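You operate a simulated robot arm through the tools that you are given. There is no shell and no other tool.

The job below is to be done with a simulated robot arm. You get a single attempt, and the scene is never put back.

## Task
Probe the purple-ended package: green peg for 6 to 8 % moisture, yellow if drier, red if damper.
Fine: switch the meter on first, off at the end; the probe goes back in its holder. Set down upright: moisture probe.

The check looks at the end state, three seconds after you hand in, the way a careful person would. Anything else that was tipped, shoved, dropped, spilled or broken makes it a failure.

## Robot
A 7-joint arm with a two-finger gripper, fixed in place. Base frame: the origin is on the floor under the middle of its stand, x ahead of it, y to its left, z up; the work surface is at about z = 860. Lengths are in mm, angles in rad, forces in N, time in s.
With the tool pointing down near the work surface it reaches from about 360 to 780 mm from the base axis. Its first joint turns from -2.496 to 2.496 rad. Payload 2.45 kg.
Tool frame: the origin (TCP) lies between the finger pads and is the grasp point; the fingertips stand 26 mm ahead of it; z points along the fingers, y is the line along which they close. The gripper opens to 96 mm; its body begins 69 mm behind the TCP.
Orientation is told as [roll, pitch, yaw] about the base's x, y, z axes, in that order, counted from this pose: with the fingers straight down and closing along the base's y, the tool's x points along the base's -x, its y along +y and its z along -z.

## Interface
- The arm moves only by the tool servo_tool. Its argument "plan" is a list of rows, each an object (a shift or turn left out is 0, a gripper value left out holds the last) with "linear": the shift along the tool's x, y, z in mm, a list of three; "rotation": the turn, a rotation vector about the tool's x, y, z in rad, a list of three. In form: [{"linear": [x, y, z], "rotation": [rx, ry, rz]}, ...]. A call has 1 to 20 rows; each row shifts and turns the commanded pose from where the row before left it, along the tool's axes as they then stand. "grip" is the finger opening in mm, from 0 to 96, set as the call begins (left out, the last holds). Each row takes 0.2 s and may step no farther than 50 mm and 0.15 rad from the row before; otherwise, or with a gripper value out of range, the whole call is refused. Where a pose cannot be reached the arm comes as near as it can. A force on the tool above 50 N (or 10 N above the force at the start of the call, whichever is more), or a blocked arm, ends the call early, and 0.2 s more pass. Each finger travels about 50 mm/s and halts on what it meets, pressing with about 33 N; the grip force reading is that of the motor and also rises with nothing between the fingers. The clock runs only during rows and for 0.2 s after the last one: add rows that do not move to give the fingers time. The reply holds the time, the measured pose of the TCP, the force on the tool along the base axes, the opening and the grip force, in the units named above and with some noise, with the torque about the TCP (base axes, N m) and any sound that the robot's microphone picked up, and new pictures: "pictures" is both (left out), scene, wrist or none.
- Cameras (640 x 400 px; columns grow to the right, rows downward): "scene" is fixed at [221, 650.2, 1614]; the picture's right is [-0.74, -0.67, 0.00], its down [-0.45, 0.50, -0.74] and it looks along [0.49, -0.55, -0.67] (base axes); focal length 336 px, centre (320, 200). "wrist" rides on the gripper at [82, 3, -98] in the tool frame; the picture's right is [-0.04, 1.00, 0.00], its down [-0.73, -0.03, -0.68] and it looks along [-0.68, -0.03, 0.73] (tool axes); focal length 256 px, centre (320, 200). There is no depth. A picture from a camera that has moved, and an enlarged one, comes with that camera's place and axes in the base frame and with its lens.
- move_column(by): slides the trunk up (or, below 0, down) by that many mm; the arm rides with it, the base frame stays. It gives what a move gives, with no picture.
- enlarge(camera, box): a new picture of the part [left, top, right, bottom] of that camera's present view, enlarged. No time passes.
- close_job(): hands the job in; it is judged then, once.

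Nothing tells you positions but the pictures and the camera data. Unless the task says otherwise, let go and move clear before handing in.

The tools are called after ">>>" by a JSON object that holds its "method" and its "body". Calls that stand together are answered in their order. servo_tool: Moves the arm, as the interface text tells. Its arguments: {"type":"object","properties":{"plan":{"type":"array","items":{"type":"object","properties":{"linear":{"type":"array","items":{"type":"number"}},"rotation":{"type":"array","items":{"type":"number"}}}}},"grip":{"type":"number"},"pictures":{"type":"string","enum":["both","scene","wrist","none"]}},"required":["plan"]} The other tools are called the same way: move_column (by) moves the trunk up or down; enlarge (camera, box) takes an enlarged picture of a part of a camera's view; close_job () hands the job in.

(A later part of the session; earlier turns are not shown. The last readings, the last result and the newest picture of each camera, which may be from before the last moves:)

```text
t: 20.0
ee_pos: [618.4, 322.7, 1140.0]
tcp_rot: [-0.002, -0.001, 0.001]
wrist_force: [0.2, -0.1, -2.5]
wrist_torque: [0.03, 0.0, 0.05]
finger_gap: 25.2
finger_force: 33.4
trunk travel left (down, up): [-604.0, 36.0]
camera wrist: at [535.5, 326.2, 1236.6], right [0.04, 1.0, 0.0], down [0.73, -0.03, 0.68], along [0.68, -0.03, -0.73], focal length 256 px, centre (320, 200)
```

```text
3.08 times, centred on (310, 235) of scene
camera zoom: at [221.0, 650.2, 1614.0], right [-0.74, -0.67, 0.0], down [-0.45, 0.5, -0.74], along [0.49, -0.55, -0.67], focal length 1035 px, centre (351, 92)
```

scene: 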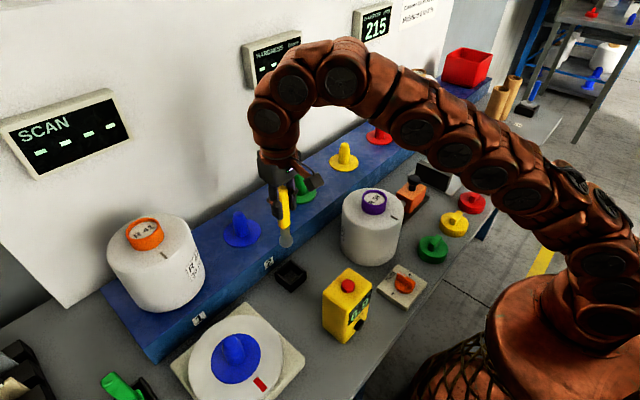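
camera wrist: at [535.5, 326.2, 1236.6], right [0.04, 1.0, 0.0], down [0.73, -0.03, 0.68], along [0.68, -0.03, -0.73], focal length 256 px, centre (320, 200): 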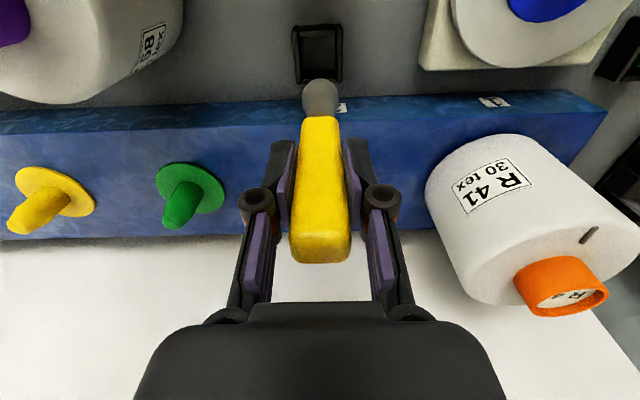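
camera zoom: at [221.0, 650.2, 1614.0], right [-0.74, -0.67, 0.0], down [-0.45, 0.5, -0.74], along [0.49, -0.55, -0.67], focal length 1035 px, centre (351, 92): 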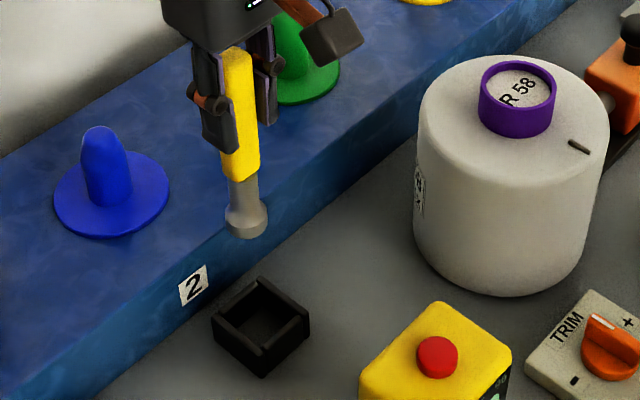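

The probe is back above the holder, about 1.8 mm too far in +y compared with the pick pose. I'll correct that and lower it in, slowing near the bottom.

>>> {"method": "servo_tool", "body": {"plan": [{"linear": [0.6, -1.8, 0]}, {"linear": [0, 0, 35]}, {"linear": [0, 0, 35]}, {}], "grip": 0}}

>>> {"method": "enlarge", "body": {"camera": "wrist", "box": [250, 0, 390, 150]}}

>>> {"method": "enlarge", "body": {"camera": "scene", "box": [240, 200, 340, 300]}}

```text
t: 21.0
ee_pos: [616.5, 320.1, 1069.0]
tcp_rot: [-0.001, 0.0, 0.0]
wrist_force: [-0.1, 0.5, -1.9]
wrist_torque: [0.0, 0.01, 0.0]
finger_gap: 25.5
finger_force: 33.3
trunk travel left (down, up): [-604.0, 36.0]
camera wrist: at [534.2, 323.6, 1166.6], right [0.04, 1.0, 0.0], down [0.73, -0.03, 0.68], along [0.68, -0.03, -0.73], focal length 256 px, centre (320, 200)
```

scene: 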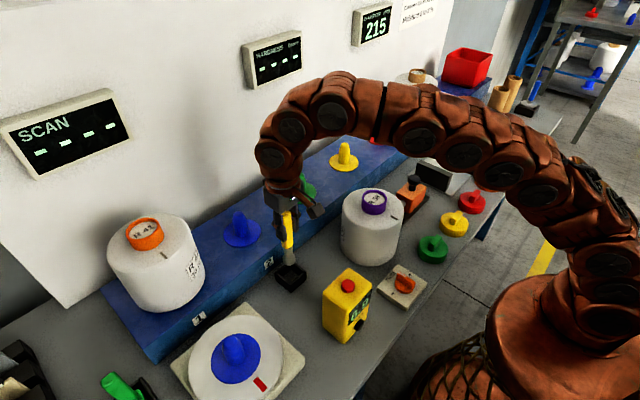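
wrist: 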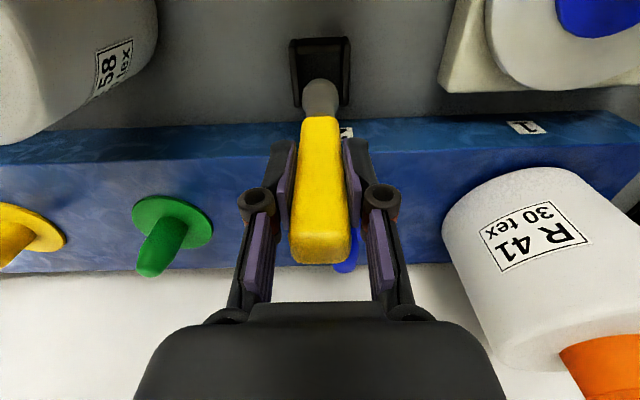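

```text
2.67 times, centred on (320, 75) of wrist
camera zoom: at [534.2, 323.6, 1166.6], right [0.04, 1.0, 0.0], down [0.73, -0.03, 0.68], along [0.68, -0.03, -0.73], focal length 683 px, centre (320, 533)
```

zoom: 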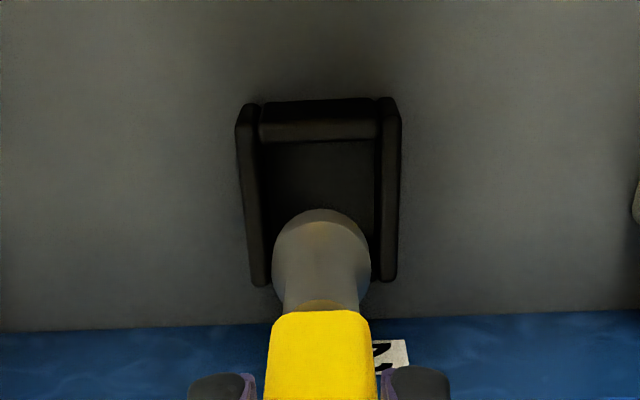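

```text
4.00 times, centred on (290, 250) of scene
camera zoom: at [221.0, 650.2, 1614.0], right [-0.74, -0.67, 0.0], down [-0.45, 0.5, -0.74], along [0.49, -0.55, -0.67], focal length 1345 px, centre (440, 0)
```

zoom: 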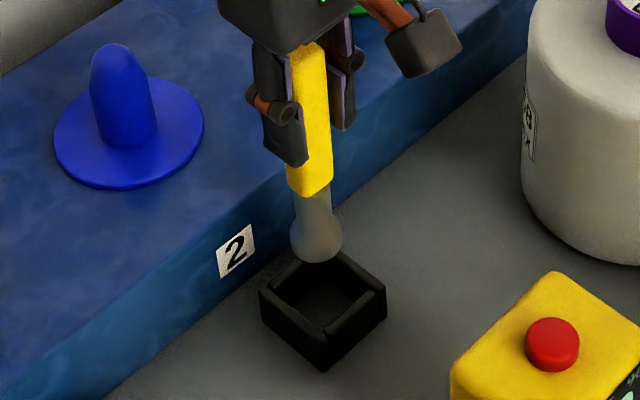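

The alignment matches the pick pose. I'll lower the probe into the holder, slow at the end.

>>> {"method": "servo_tool", "body": {"plan": [{"linear": [-0.4, 0, 25]}, {"linear": [0, 0, 25]}, {"linear": [0, 0, 15]}, {"linear": [0, 0, 6]}, {"linear": [0, 0, 3]}, {}], "grip": 0}}

>>> {"method": "enlarge", "body": {"camera": "scene", "box": [240, 200, 340, 300]}}

```text
t: 22.4
ee_pos: [617.2, 318.9, 995.7]
tcp_rot: [-0.003, 0.001, 0.0]
wrist_force: [-0.3, 0.8, -0.7]
wrist_torque: [0.0, 0.02, 0.01]
finger_gap: 25.5
finger_force: 32.9
trunk travel left (down, up): [-604.0, 36.0]
camera wrist: at [534.8, 323.1, 1093.0], right [0.04, 1.0, 0.0], down [0.73, -0.03, 0.68], along [0.68, -0.03, -0.73], focal length 256 px, centre (320, 200)
```

scene: 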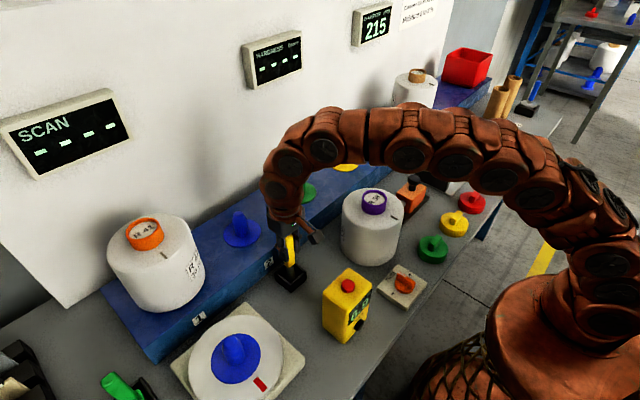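
wrist: 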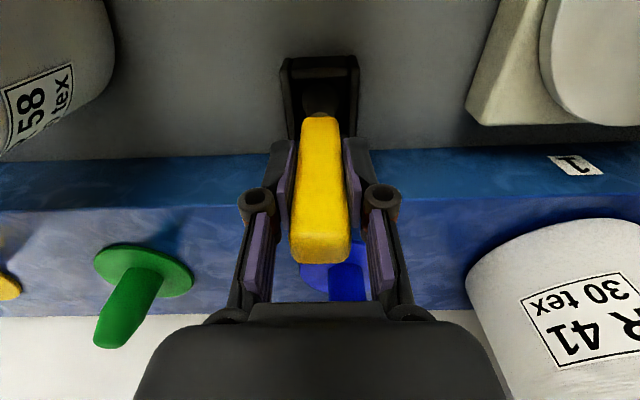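

```text
4.00 times, centred on (290, 250) of scene
camera zoom: at [221.0, 650.2, 1614.0], right [-0.74, -0.67, 0.0], down [-0.45, 0.5, -0.74], along [0.49, -0.55, -0.67], focal length 1345 px, centre (440, 0)
```

zoom: 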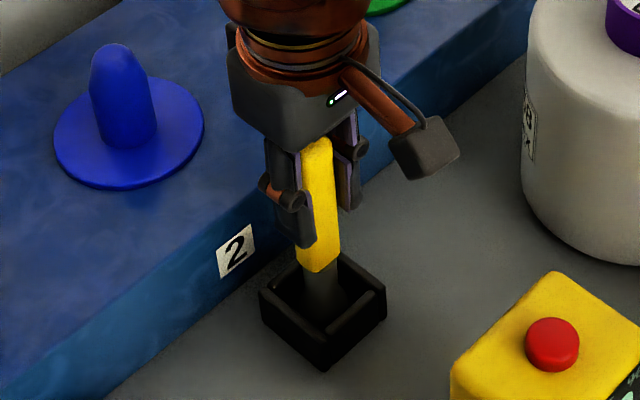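

The head is in the holder with about 3 mm left to go. I'll lower 1 mm at a time until I feel the floor.

>>> {"method": "servo_tool", "body": {"plan": [{"linear": [0, 0, 1]}, {"linear": [0, 0, 0.8]}, {"linear": [0, 0, 0.7]}, {}], "grip": 0, "pictures": "none"}}

```text
t: 23.4
ee_pos: [616.0, 318.4, 993.4]
tcp_rot: [-0.001, 0.0, -0.001]
wrist_force: [0.3, -0.6, -1.9]
wrist_torque: [-0.03, 0.02, 0.01]
finger_gap: 25.5
finger_force: 32.6
trunk travel left (down, up): [-604.0, 36.0]
```

>>> {"method": "servo_tool", "body": {"plan": [{"linear": [0, 0, 0.7]}, {"linear": [0, 0, 0.7]}, {}], "grip": 0, "pictures": "none"}}

```text
t: 24.2
ee_pos: [616.5, 319.4, 992.5]
tcp_rot: [-0.001, 0.001, 0.0]
wrist_force: [-0.6, -0.9, -1.0]
wrist_torque: [0.0, 0.01, 0.01]
finger_gap: 25.1
finger_force: 33.1
trunk travel left (down, up): [-604.0, 36.0]
```

>>> {"method": "servo_tool", "body": {"plan": [{"linear": [0, 0, 0.8]}, {"linear": [0, 0, 0.8]}, {}], "grip": 0, "pictures": "none"}}

```text
t: 25.0
ee_pos: [615.2, 319.3, 992.6]
tcp_rot: [0.0, -0.002, 0.0]
wrist_force: [-1.2, 0.6, 11.7]
wrist_torque: [-0.06, 0.24, -0.02]
finger_gap: 25.3
finger_force: 32.8
trunk travel left (down, up): [-604.0, 36.0]
```

The probe is seated on the holder floor, with contact at 11.7 N. I'll ease off slightly and open the fingers.

>>> {"method": "servo_tool", "body": {"plan": [{"linear": [0, 0, -0.6]}, {}, {}, {}, {}], "grip": 80}}

>>> {"method": "enlarge", "body": {"camera": "scene", "box": [240, 200, 340, 300]}}

```text
t: 26.2
ee_pos: [616.0, 319.0, 992.0]
tcp_rot: [-0.001, 0.0, 0.0]
wrist_force: [0.2, -0.1, -1.1]
wrist_torque: [-0.04, 0.03, 0.0]
finger_gap: 79.9
finger_force: 0.1
trunk travel left (down, up): [-604.0, 36.0]
camera wrist: at [534.6, 322.9, 1088.4], right [0.04, 1.0, 0.0], down [0.73, -0.03, 0.68], along [0.68, -0.03, -0.73], focal length 256 px, centre (320, 200)
```

scene: 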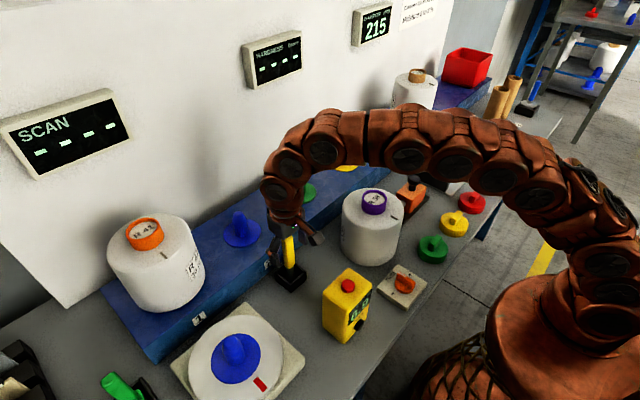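
wrist: 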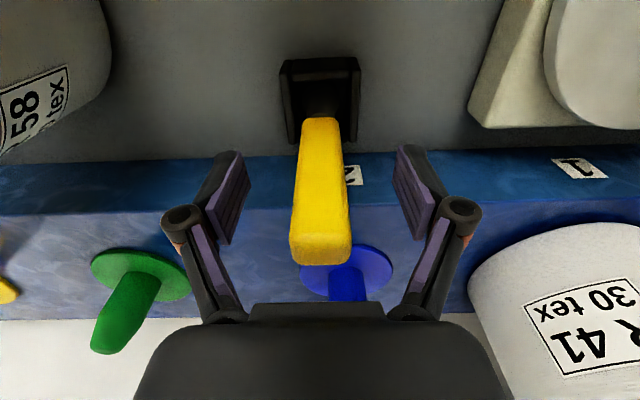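

```text
4.00 times, centred on (290, 250) of scene
camera zoom: at [221.0, 650.2, 1614.0], right [-0.74, -0.67, 0.0], down [-0.45, 0.5, -0.74], along [0.49, -0.55, -0.67], focal length 1345 px, centre (440, 0)
```

zoom: 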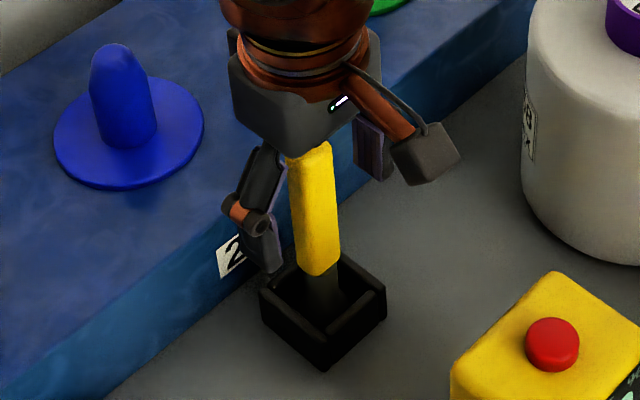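

The probe stands upright in its holder. I'll rise clear of it.

>>> {"method": "servo_tool", "body": {"plan": [{"linear": [0, 0, -20]}, {"linear": [0, 0, -40]}, {"linear": [0, 0, -45]}, {"linear": [0, 0, -35]}, {}], "grip": 80}}

>>> {"method": "enlarge", "body": {"camera": "scene", "box": [240, 200, 340, 300]}}

>>> {"method": "enlarge", "body": {"camera": "wrist", "box": [0, 80, 400, 280]}}

```text
t: 27.4
ee_pos: [616.0, 319.0, 1131.1]
tcp_rot: [-0.001, 0.001, 0.0]
wrist_force: [0.0, 0.6, 0.6]
wrist_torque: [0.0, -0.03, -0.06]
finger_gap: 80.0
finger_force: 0.1
trunk travel left (down, up): [-604.0, 36.0]
camera wrist: at [534.4, 322.9, 1227.6], right [0.04, 1.0, 0.0], down [0.73, -0.03, 0.68], along [0.68, -0.03, -0.73], focal length 256 px, centre (320, 200)
```

scene: 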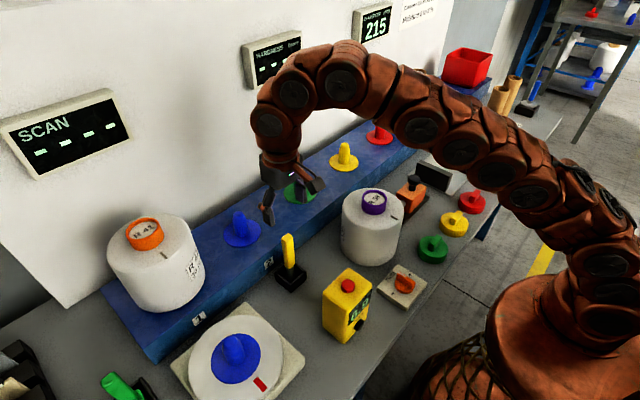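
wrist: 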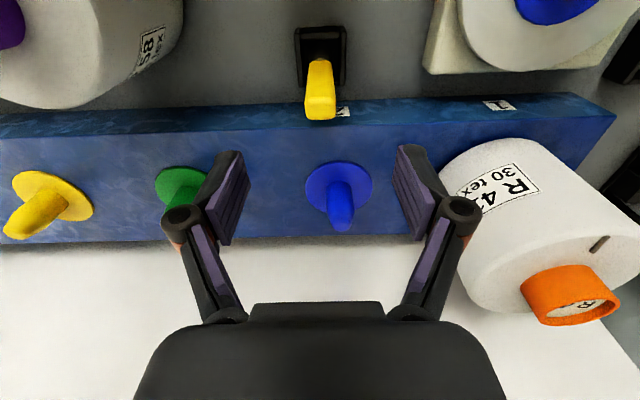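

```text
4.00 times, centred on (290, 250) of scene
camera zoom: at [221.0, 650.2, 1614.0], right [-0.74, -0.67, 0.0], down [-0.45, 0.5, -0.74], along [0.49, -0.55, -0.67], focal length 1345 px, centre (440, 0)
```

zoom: 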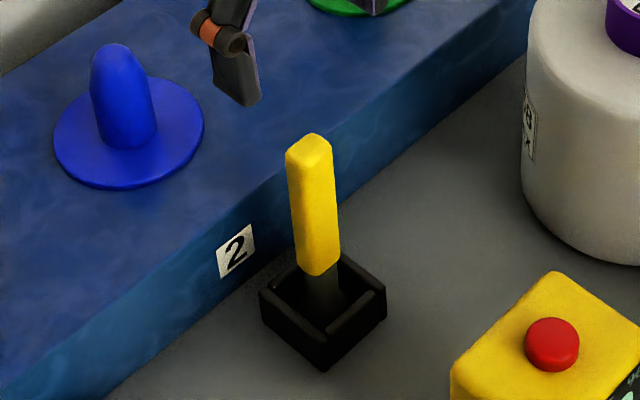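

```text
1.60 times, centred on (200, 180) of wrist
camera zoom: at [534.4, 322.9, 1227.6], right [0.04, 1.0, 0.0], down [0.73, -0.03, 0.68], along [0.68, -0.03, -0.73], focal length 410 px, centre (512, 232)
```

zoom: 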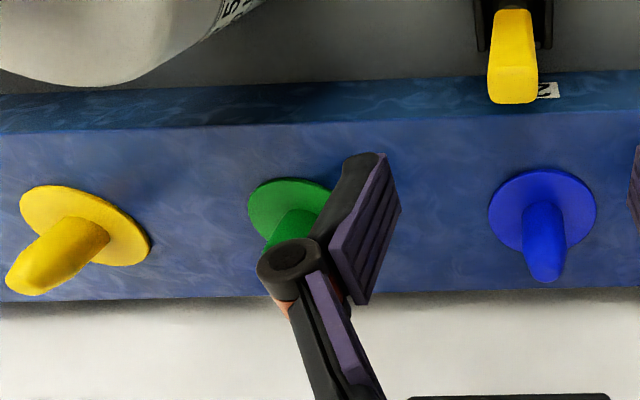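

The probe is back in its holder, upright. Next I'll move to look straight at the green peg and measure its position.

>>> {"method": "servo_tool", "body": {"plan": [{"linear": [6, -35, 0]}, {"linear": [6, -35, 0]}, {"linear": [6, -35, 0]}, {"linear": [6, -35, 0]}, {"linear": [6, -35, 0]}, {"linear": [6, -34, 0]}, {}], "grip": 96, "pictures": "wrist"}}

>>> {"method": "enlarge", "body": {"camera": "wrist", "box": [240, 110, 400, 270]}}

>>> {"method": "enlarge", "body": {"camera": "scene", "box": [260, 150, 340, 230]}}

```text
t: 29.0
ee_pos: [579.9, 109.4, 1131.8]
tcp_rot: [0.0, 0.0, 0.0]
wrist_force: [-0.6, 0.2, 0.2]
wrist_torque: [-0.01, -0.02, -0.02]
finger_gap: 95.8
finger_force: 0.1
trunk travel left (down, up): [-604.0, 36.0]
camera wrist: at [498.0, 113.8, 1228.0], right [0.04, 1.0, 0.0], down [0.73, -0.03, 0.68], along [0.68, -0.03, -0.73], focal length 256 px, centre (320, 200)
```

wrist: 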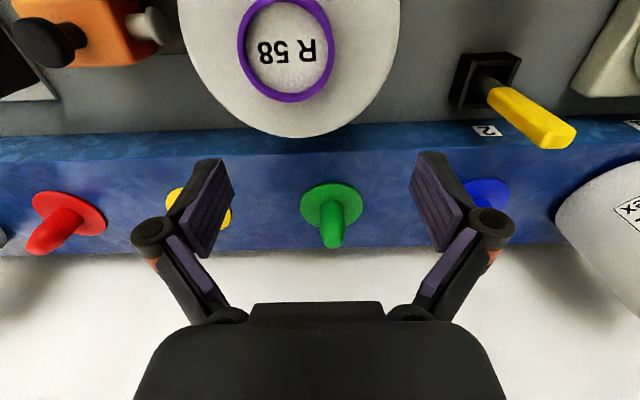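

```text
2.50 times, centred on (320, 190) of wrist
camera zoom: at [498.0, 113.8, 1228.0], right [0.04, 1.0, 0.0], down [0.73, -0.03, 0.68], along [0.68, -0.03, -0.73], focal length 640 px, centre (320, 225)
```

zoom: 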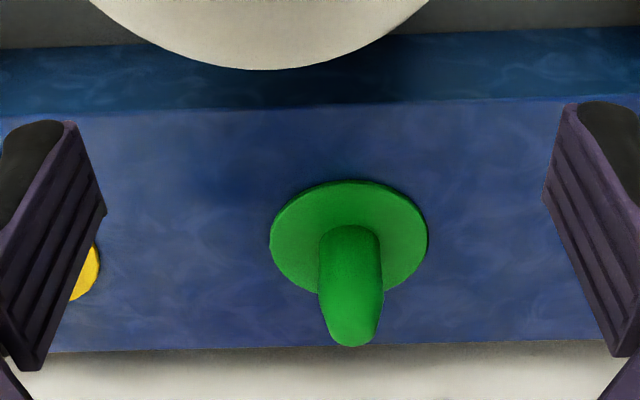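

```text
5.00 times, centred on (300, 190) of scene
camera zoom: at [221.0, 650.2, 1614.0], right [-0.74, -0.67, 0.0], down [-0.45, 0.5, -0.74], along [0.49, -0.55, -0.67], focal length 1681 px, centre (420, 250)
```

zoom: 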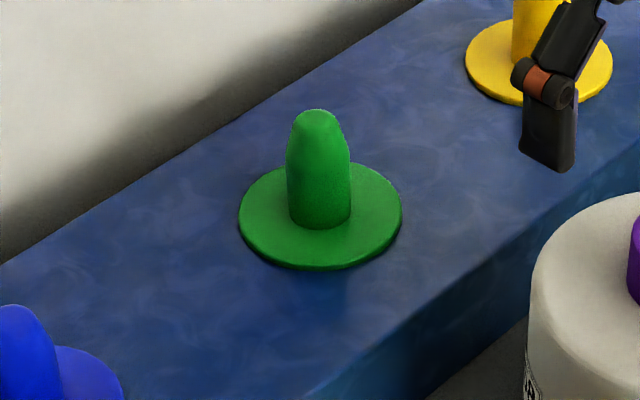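

The green peg's centre is at about (779, 120), with flange at z≈941 and tip at z≈1020. The package ring top is at z≈1043, so it must be carried with the TCP at about z=1213 over the peg, which is far out. I'll raise the trunk and test, empty-handed, whether a forward-tilted tool reaches there.

>>> {"method": "move_column", "body": {"by": 36}}

```text
t: 29.8
ee_pos: [579.8, 110.2, 1166.7]
tcp_rot: [0.0, 0.0, 0.0]
wrist_force: [-0.4, 0.1, 0.5]
wrist_torque: [0.03, -0.01, -0.02]
finger_gap: 95.9
finger_force: 0.0
trunk travel left (down, up): [-640.0, 0.0]
```

>>> {"method": "servo_tool", "body": {"plan": [{"rotation": [0, -0.15, 0]}, {"rotation": [0, -0.15, 0]}, {"rotation": [0, -0.15, 0]}, {"rotation": [0, -0.15, 0]}, {"rotation": [0, -0.1, 0]}, {}], "grip": 96}}

```text
t: 31.2
ee_pos: [580.0, 109.9, 1167.1]
tcp_rot: [0.001, -0.699, 0.001]
wrist_force: [0.0, -0.7, -0.5]
wrist_torque: [0.02, -0.02, 0.01]
finger_gap: 95.9
finger_force: 0.0
trunk travel left (down, up): [-640.0, 0.0]
camera wrist: at [453.6, 114.2, 1187.8], right [0.03, 1.0, 0.03], down [0.12, -0.03, 0.99], along [0.99, -0.03, -0.12], focal length 256 px, centre (320, 200)
```

scene: 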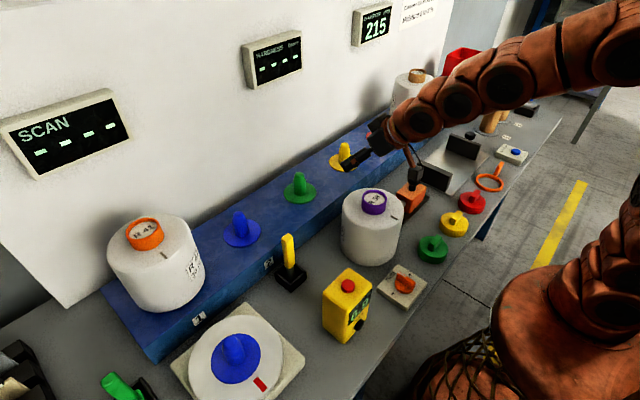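
wrist: 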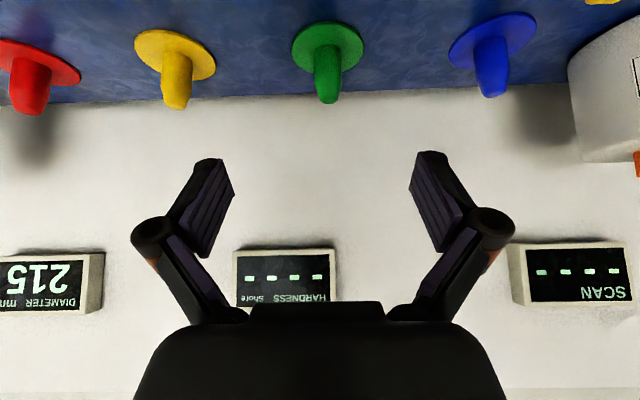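

The forward tilt works. Next I'll test the carry height over the green peg, empty-handed.

>>> {"method": "servo_tool", "body": {"plan": [{"linear": [-36.6, 2, 18.3]}, {"linear": [-36.6, 2, 18.3]}, {"linear": [-36.6, 2, 18.3]}, {"linear": [-36.6, 2, 18.3]}, {"linear": [-36.6, 2, 18.3]}, {}], "grip": 96}}

```text
t: 32.6
ee_pos: [778.6, 119.7, 1215.5]
tcp_rot: [-0.001, -0.699, 0.0]
wrist_force: [0.8, -0.9, -0.2]
wrist_torque: [-0.02, 0.03, 0.0]
finger_gap: 96.0
finger_force: 0.0
trunk travel left (down, up): [-640.0, 0.0]
camera wrist: at [652.8, 123.6, 1236.9], right [0.03, 1.0, 0.02], down [0.12, -0.03, 0.99], along [0.99, -0.03, -0.12], focal length 256 px, centre (320, 200)
```

scene: 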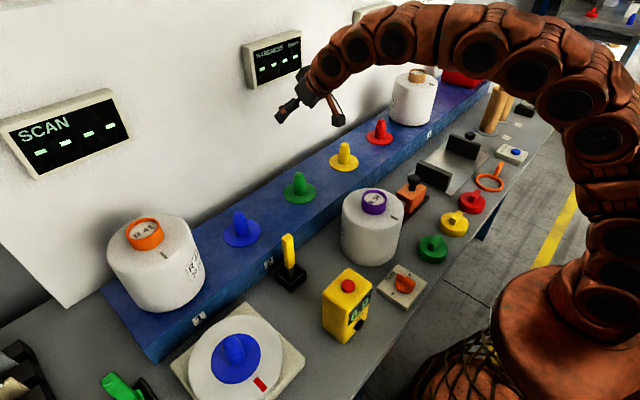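
wrist: 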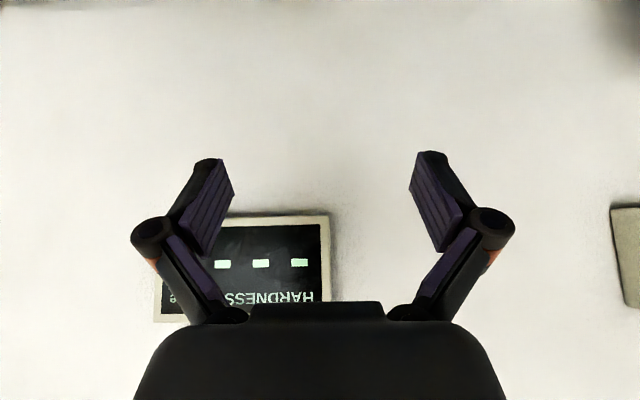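

The carry pose over the peg is reachable with the 0.7 rad tilt. I'll go back above the package's purple ring, keeping the tilt, to measure it and line up the grasp.

>>> {"method": "servo_tool", "body": {"plan": [{"linear": [36.8, -4.2, -9.5]}, {"linear": [36.8, -4.2, -9.5]}, {"linear": [36.8, -4.2, -9.5]}, {"linear": [36.8, -4.2, -9.5]}, {"linear": [36.8, -4.2, -9.5]}, {"linear": [36.8, -4.2, -9.5]}, {"linear": [36.8, -4.2, -9.5]}, {}], "grip": 96}}

>>> {"method": "enlarge", "body": {"camera": "scene", "box": [320, 130, 440, 280]}}

```text
t: 34.4
ee_pos: [537.2, 92.0, 1099.8]
tcp_rot: [-0.001, -0.699, -0.001]
wrist_force: [-0.5, -0.2, 0.3]
wrist_torque: [-0.02, 0.03, 0.0]
finger_gap: 96.1
finger_force: 0.0
trunk travel left (down, up): [-640.0, 0.0]
camera wrist: at [412.4, 95.9, 1120.2], right [0.03, 1.0, 0.03], down [0.12, -0.03, 0.99], along [0.99, -0.03, -0.12], focal length 256 px, centre (320, 200)
```

scene: 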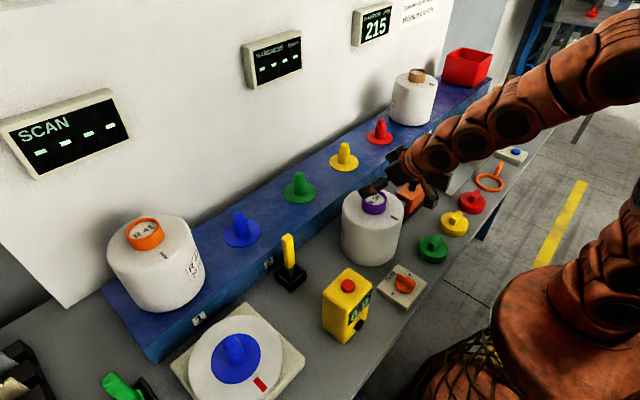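
wrist: 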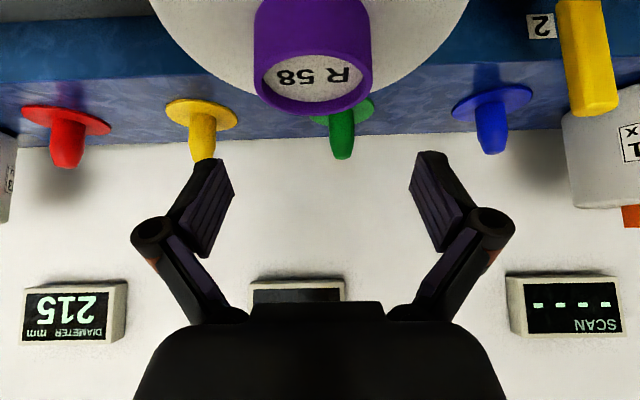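

```text
2.67 times, centred on (380, 205) of scene
camera zoom: at [221.0, 650.2, 1614.0], right [-0.74, -0.67, 0.0], down [-0.45, 0.5, -0.74], along [0.49, -0.55, -0.67], focal length 897 px, centre (160, 187)
```

zoom: 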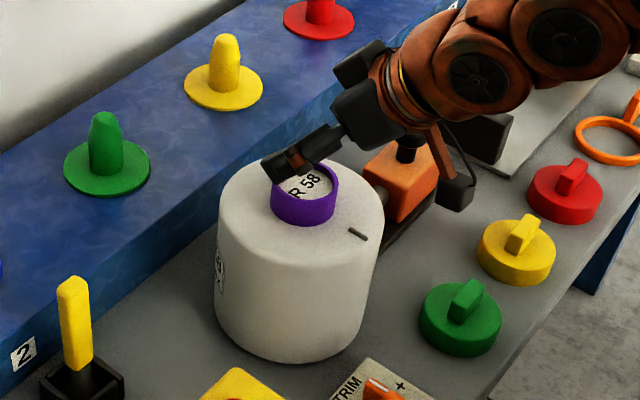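

The ring's top is at z≈1043, it is about 62 mm wide, and it is centred roughly 2 mm to −y of the tool. I'll correct and descend around it in steps.

>>> {"method": "servo_tool", "body": {"plan": [{"linear": [0, -1.9, 0]}, {"linear": [12.9, 0, 15.3]}, {"linear": [12.9, 0, 15.3]}, {}], "grip": 96}}

>>> {"method": "enlarge", "body": {"camera": "wrist", "box": [160, 0, 480, 260]}}

>>> {"method": "enlarge", "body": {"camera": "scene", "box": [320, 150, 440, 250]}}

```text
t: 35.4
ee_pos: [539.1, 89.0, 1059.3]
tcp_rot: [-0.002, -0.702, 0.002]
wrist_force: [-0.8, 0.1, 0.4]
wrist_torque: [0.02, -0.01, -0.01]
finger_gap: 95.9
finger_force: 0.0
trunk travel left (down, up): [-640.0, 0.0]
camera wrist: at [412.5, 92.8, 1080.6], right [0.03, 1.0, 0.03], down [0.12, -0.03, 0.99], along [0.99, -0.03, -0.12], focal length 256 px, centre (320, 200)
```

scene: 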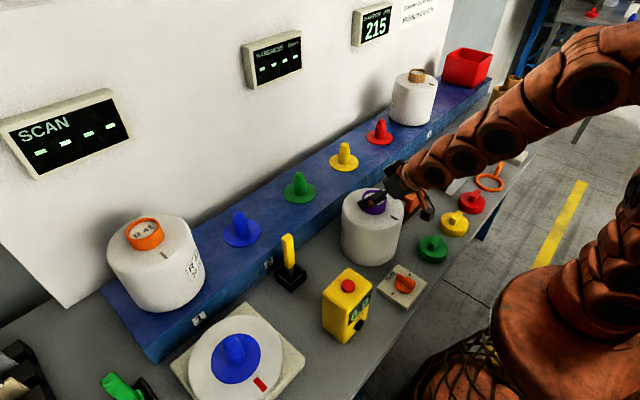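
wrist: 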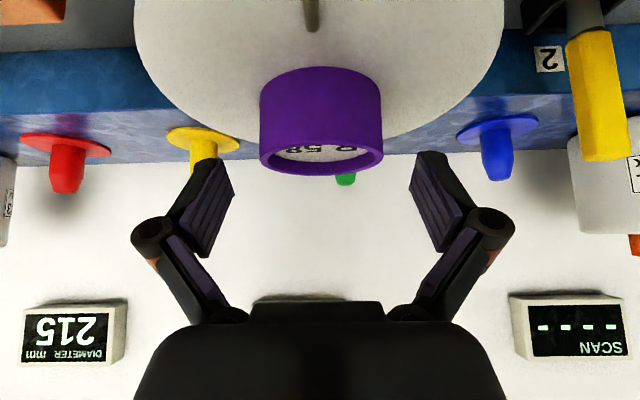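

```text
1.54 times, centred on (320, 130) of wrist
camera zoom: at [412.5, 92.8, 1080.6], right [0.03, 1.0, 0.03], down [0.12, -0.03, 0.99], along [0.99, -0.03, -0.12], focal length 394 px, centre (320, 308)
```

zoom: 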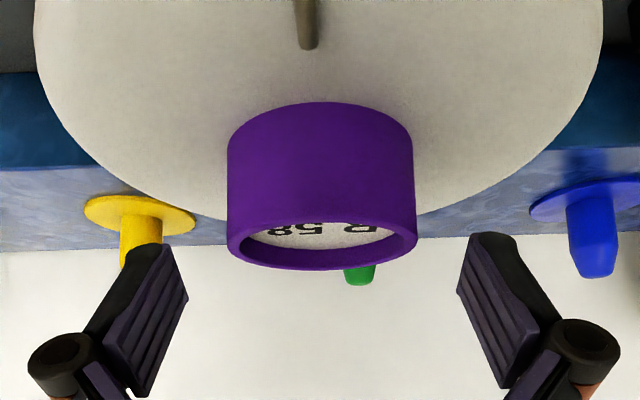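

```text
4.00 times, centred on (380, 200) of scene
camera zoom: at [221.0, 650.2, 1614.0], right [-0.74, -0.67, 0.0], down [-0.45, 0.5, -0.74], along [0.49, -0.55, -0.67], focal length 1345 px, centre (80, 200)
```

zoom: 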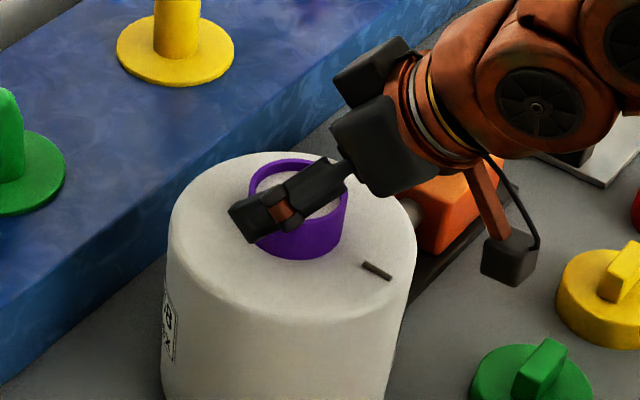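

The ring is now centred. Its top is at z≈1046 and the yarn top is at z≈1016. I'll descend the last 14 mm carefully.

>>> {"method": "servo_tool", "body": {"plan": [{"linear": [4.5, 0.5, 5.35]}, {"linear": [2.6, 0, 3.1]}, {"linear": [1.3, 0, 1.5]}, {}], "grip": 96}}

>>> {"method": "enlarge", "body": {"camera": "wrist", "box": [160, 0, 480, 260]}}

>>> {"method": "enlarge", "body": {"camera": "scene", "box": [340, 160, 420, 240]}}

```text
t: 36.4
ee_pos: [539.0, 89.2, 1045.9]
tcp_rot: [-0.002, -0.7, 0.0]
wrist_force: [0.7, -0.3, -0.1]
wrist_torque: [0.03, 0.05, -0.02]
finger_gap: 96.0
finger_force: 0.1
trunk travel left (down, up): [-640.0, 0.0]
camera wrist: at [412.7, 93.3, 1067.8], right [0.03, 1.0, 0.02], down [0.12, -0.03, 0.99], along [0.99, -0.03, -0.12], focal length 256 px, centre (320, 200)
```

scene: 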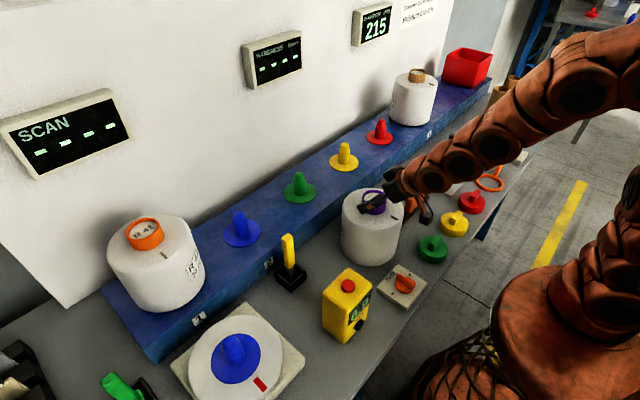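
wrist: 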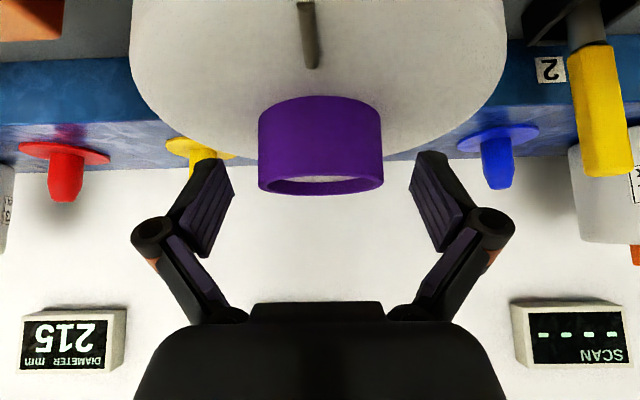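

```text
1.54 times, centred on (320, 130) of wrist
camera zoom: at [412.7, 93.3, 1067.8], right [0.03, 1.0, 0.02], down [0.12, -0.03, 0.99], along [0.99, -0.03, -0.12], focal length 394 px, centre (320, 308)
```

zoom: 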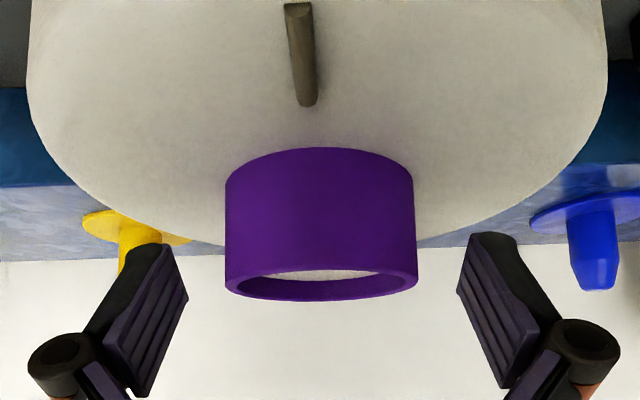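

```text
5.00 times, centred on (380, 200) of scene
camera zoom: at [221.0, 650.2, 1614.0], right [-0.74, -0.67, 0.0], down [-0.45, 0.5, -0.74], along [0.49, -0.55, -0.67], focal length 1681 px, centre (20, 200)
```

zoom: 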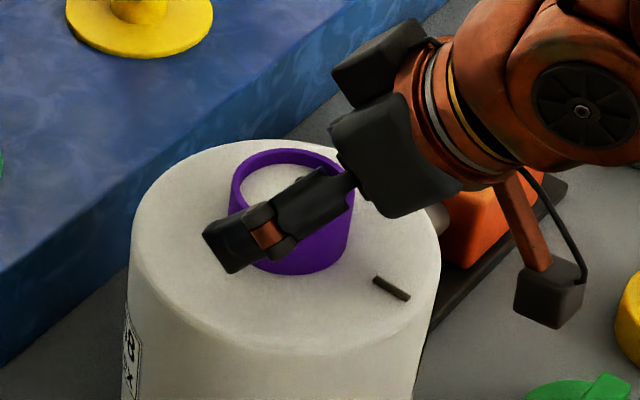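

The fingers straddle the ring with no contact force. I'll shift back 7 mm so that the pads cover more of the ring's height, then close.

>>> {"method": "servo_tool", "body": {"plan": [{"linear": [5.3, 0, -4.5]}, {}], "grip": 96, "pictures": "none"}}

>>> {"method": "servo_tool", "body": {"plan": [{}, {}, {}, {}, {}], "grip": 0}}

>>> {"method": "enlarge", "body": {"camera": "scene", "box": [340, 160, 420, 240]}}

```text
t: 37.0
ee_pos: [530.6, 90.9, 1046.9]
tcp_rot: [0.0, -0.7, -0.001]
wrist_force: [0.5, 0.6, -0.8]
wrist_torque: [0.0, 0.02, 0.02]
finger_gap: 96.0
finger_force: 0.1
trunk travel left (down, up): [-640.0, 0.0]
```

```text
t: 38.2
ee_pos: [531.2, 89.9, 1047.7]
tcp_rot: [-0.002, -0.701, 0.0]
wrist_force: [-0.7, 0.4, 1.6]
wrist_torque: [0.05, 0.03, 0.01]
finger_gap: 61.8
finger_force: 32.8
trunk travel left (down, up): [-640.0, 0.0]
camera wrist: at [405.6, 93.7, 1068.1], right [0.03, 1.0, 0.03], down [0.12, -0.03, 0.99], along [0.99, -0.03, -0.12], focal length 256 px, centre (320, 200)
```

scene: 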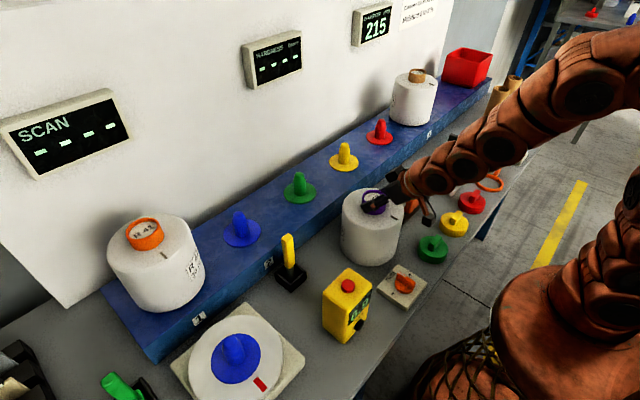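
wrist: 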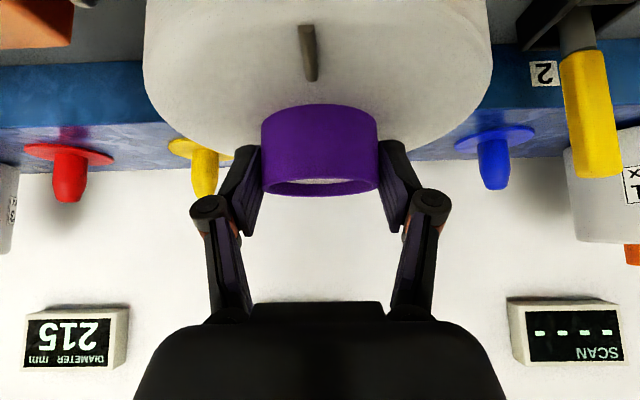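

```text
5.00 times, centred on (380, 200) of scene
camera zoom: at [221.0, 650.2, 1614.0], right [-0.74, -0.67, 0.0], down [-0.45, 0.5, -0.74], along [0.49, -0.55, -0.67], focal length 1681 px, centre (20, 200)
```

zoom: 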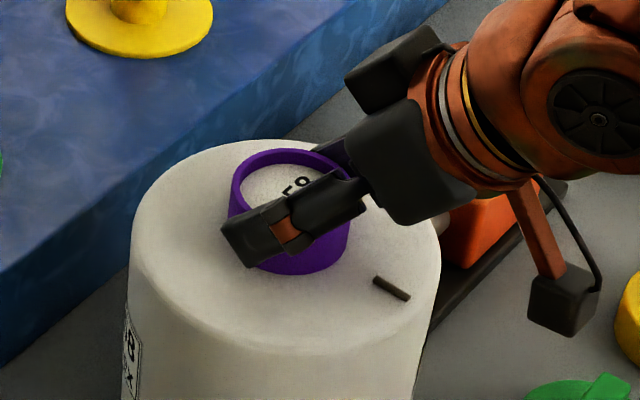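

The ring is gripped at 61.8 mm. I'll lift 15 mm slowly and check the weight and whether the package hangs straight.

>>> {"method": "servo_tool", "body": {"plan": [{"linear": [-1.9, 0, -2.3]}, {"linear": [-1.9, 0, -2.3]}, {"linear": [-2.6, 0, -3.05]}, {"linear": [-3.2, 0, -3.8]}, {}, {}], "grip": 0}}

>>> {"method": "enlarge", "body": {"camera": "scene", "box": [320, 160, 420, 280]}}

```text
t: 39.6
ee_pos: [531.7, 89.1, 1062.4]
tcp_rot: [-0.001, -0.701, -0.001]
wrist_force: [0.5, 0.1, -11.1]
wrist_torque: [0.02, 0.11, 0.03]
finger_gap: 61.6
finger_force: 33.0
trunk travel left (down, up): [-640.0, 0.0]
camera wrist: at [406.2, 93.3, 1082.8], right [0.03, 1.0, 0.02], down [0.12, -0.03, 0.99], along [0.99, -0.03, -0.13], focal length 256 px, centre (320, 200)
```

scene: 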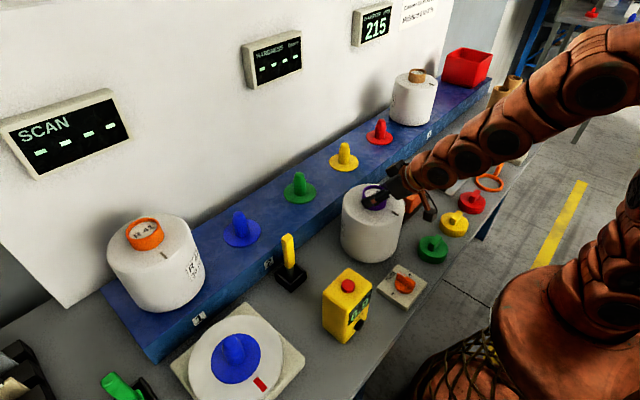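
wrist: 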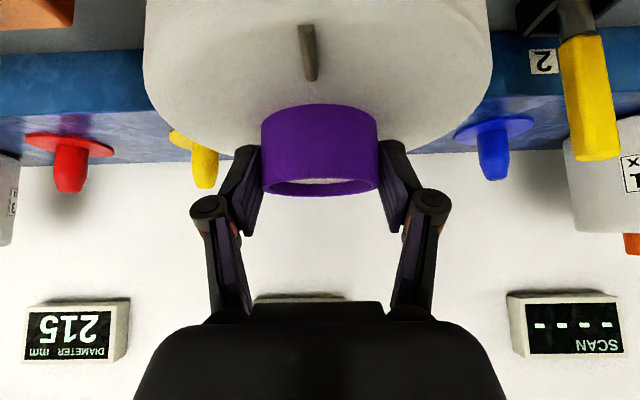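

```text
3.33 times, centred on (370, 220) of scene
camera zoom: at [221.0, 650.2, 1614.0], right [-0.74, -0.67, 0.0], down [-0.45, 0.5, -0.74], along [0.49, -0.55, -0.67], focal length 1121 px, centre (153, 133)
```

zoom: 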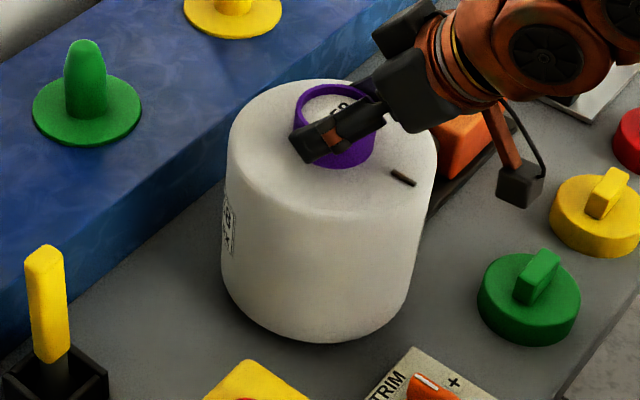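

The package weighs about 11 N and hangs straight. I'll lift it gently to carry height (TCP z≈1225, bottom ≈1038).

>>> {"method": "servo_tool", "body": {"plan": [{"linear": [-5.2, 0, -6.1]}, {"linear": [-9.7, 0, -11.5]}, {"linear": [-14.2, 0, -16.8]}, {"linear": [-14.2, 0, -16.8]}, {"linear": [-14.2, 0, -16.8]}, {"linear": [-14.2, 0, -16.8]}, {"linear": [-14.2, 0, -16.8]}, {"linear": [-11.6, 0, -13.8]}, {"linear": [-5.2, 0, -6.1]}, {"linear": [-2.3, 0, -3.2]}, {}], "grip": 0}}

>>> {"method": "enlarge", "body": {"camera": "scene", "box": [300, 100, 460, 280]}}

```text
t: 42.0
ee_pos: [532.4, 89.2, 1224.2]
tcp_rot: [-0.001, -0.699, 0.0]
wrist_force: [-0.1, -0.2, -12.3]
wrist_torque: [0.03, 0.11, 0.01]
finger_gap: 61.3
finger_force: 33.0
trunk travel left (down, up): [-640.0, 0.0]
camera wrist: at [406.3, 93.8, 1245.8], right [0.03, 1.0, 0.02], down [0.13, -0.03, 0.99], along [0.99, -0.03, -0.13], focal length 256 px, centre (320, 200)
```

scene: 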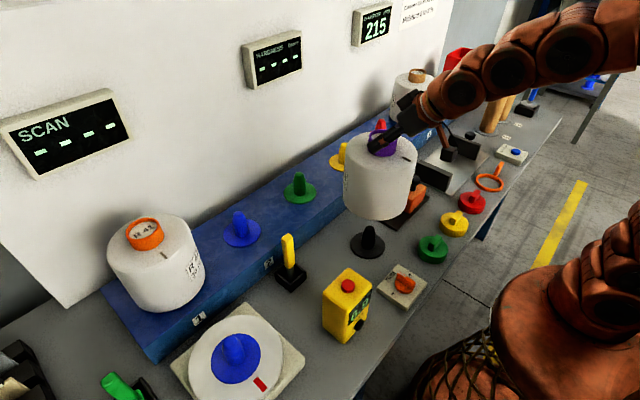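
wrist: 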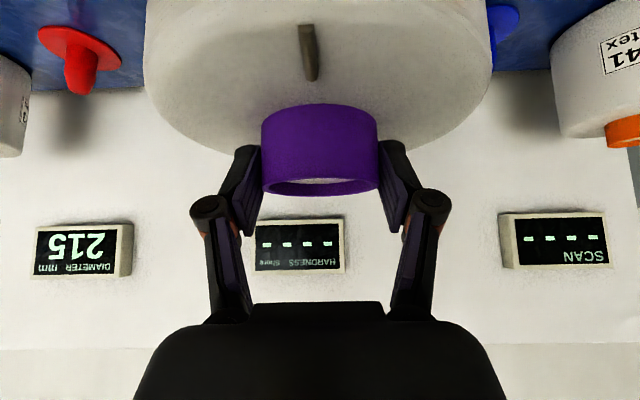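

```text
2.22 times, centred on (380, 190) of scene
camera zoom: at [221.0, 650.2, 1614.0], right [-0.74, -0.67, 0.0], down [-0.45, 0.5, -0.74], along [0.49, -0.55, -0.67], focal length 747 px, centre (187, 222)
```

zoom: 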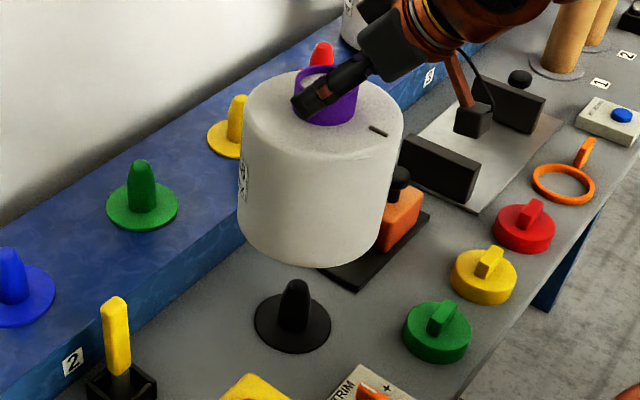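

The package lifted off a black bench peg and hangs straight with its bottom at about z=1038, which clears the green peg's tip at 1020. I'll carry it smoothly forward over the green peg.

>>> {"method": "servo_tool", "body": {"plan": [{"linear": [-7.3, 1.2, 6.1]}, {"linear": [-14.5, 2.5, 12.2]}, {"linear": [-21.8, 3.7, 18.4]}, {"linear": [-21.8, 3.7, 18.4]}, {"linear": [-21.8, 3.7, 18.4]}, {"linear": [-21.8, 3.7, 18.4]}, {"linear": [-21.8, 3.7, 18.4]}, {"linear": [-20.0, 3.4, 16.8]}, {"linear": [-16.4, 2.8, 13.8]}, {"linear": [-10.0, 1.6, 8.4]}, {"linear": [-4.6, 0.4, 3.8]}, {}, {}], "grip": 0}}

>>> {"method": "enlarge", "body": {"camera": "scene", "box": [230, 80, 390, 260]}}

```text
t: 44.8
ee_pos: [769.4, 119.4, 1224.9]
tcp_rot: [-0.002, -0.7, -0.001]
wrist_force: [-0.5, -0.5, -11.4]
wrist_torque: [-0.01, 0.13, -0.01]
finger_gap: 61.4
finger_force: 33.5
trunk travel left (down, up): [-640.0, 0.0]
camera wrist: at [644.3, 124.0, 1246.1], right [0.03, 1.0, 0.03], down [0.12, -0.03, 0.99], along [0.99, -0.03, -0.12], focal length 256 px, centre (320, 200)
```

scene: 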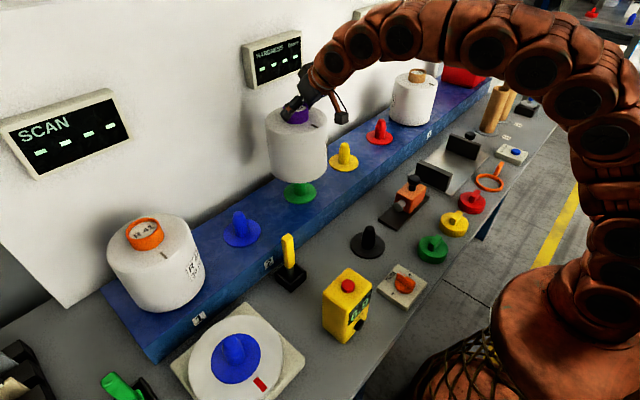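
wrist: 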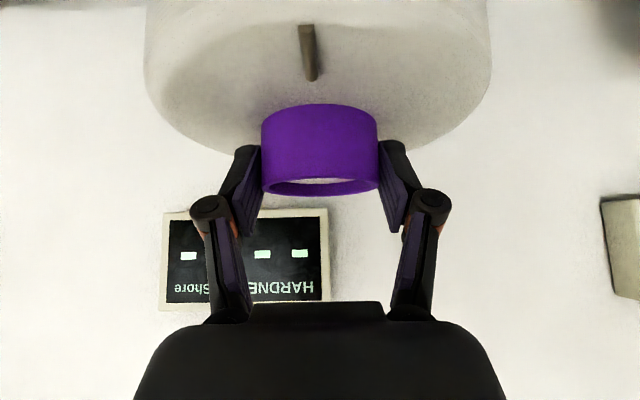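

```text
2.22 times, centred on (310, 170) of scene
camera zoom: at [221.0, 650.2, 1614.0], right [-0.74, -0.67, 0.0], down [-0.45, 0.5, -0.74], along [0.49, -0.55, -0.67], focal length 747 px, centre (342, 267)
```

zoom: 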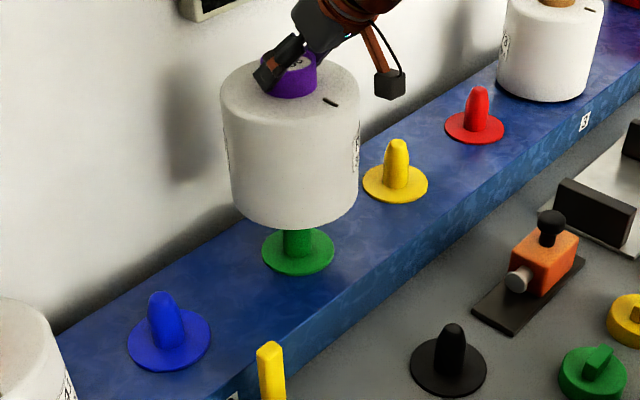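

The package axis lines up with the green peg in the scene view. I'll lower it slowly over the peg tip and watch for side forces.

>>> {"method": "servo_tool", "body": {"plan": [{"linear": [3.2, 0, 3.8]}, {"linear": [4.5, 0, 5.35]}, {"linear": [4.5, 0, 5.35]}, {"linear": [4.5, 0, 5.35]}, {"linear": [4.5, 0, 5.35]}, {"linear": [4.5, 0, 5.35]}, {}], "grip": 0}}

>>> {"method": "enlarge", "body": {"camera": "scene", "box": [230, 80, 390, 260]}}

```text
t: 46.4
ee_pos: [770.7, 119.9, 1183.0]
tcp_rot: [-0.001, -0.699, 0.0]
wrist_force: [0.3, 0.2, -11.1]
wrist_torque: [0.02, 0.09, 0.03]
finger_gap: 61.6
finger_force: 32.8
trunk travel left (down, up): [-640.0, 0.0]
camera wrist: at [644.7, 124.1, 1205.7], right [0.03, 1.0, 0.02], down [0.12, -0.03, 0.99], along [0.99, -0.03, -0.13], focal length 256 px, centre (320, 200)
```

scene: 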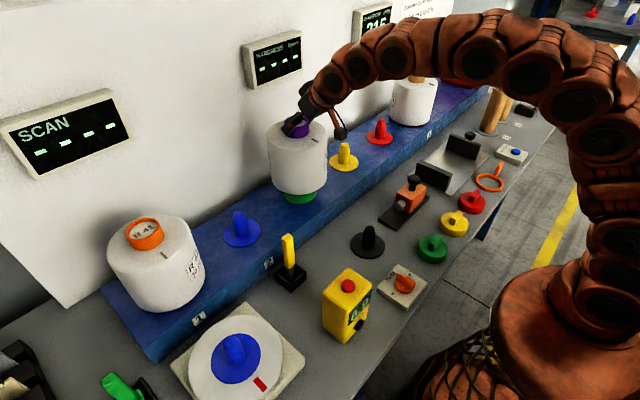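
wrist: 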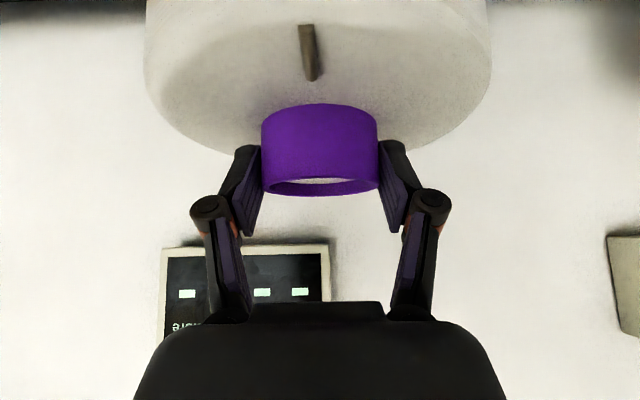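

```text
2.22 times, centred on (310, 170) of scene
camera zoom: at [221.0, 650.2, 1614.0], right [-0.74, -0.67, 0.0], down [-0.45, 0.5, -0.74], along [0.49, -0.55, -0.67], focal length 747 px, centre (342, 267)
```

zoom: 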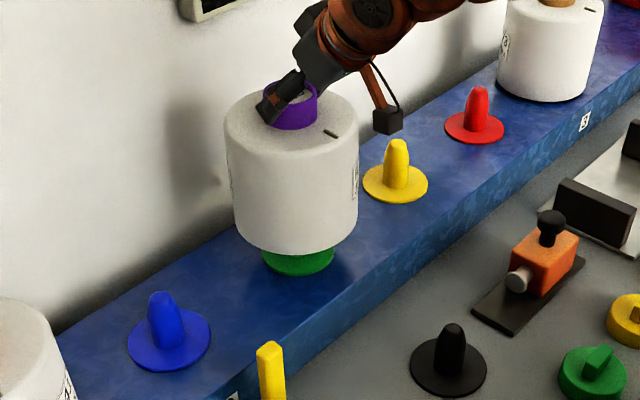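

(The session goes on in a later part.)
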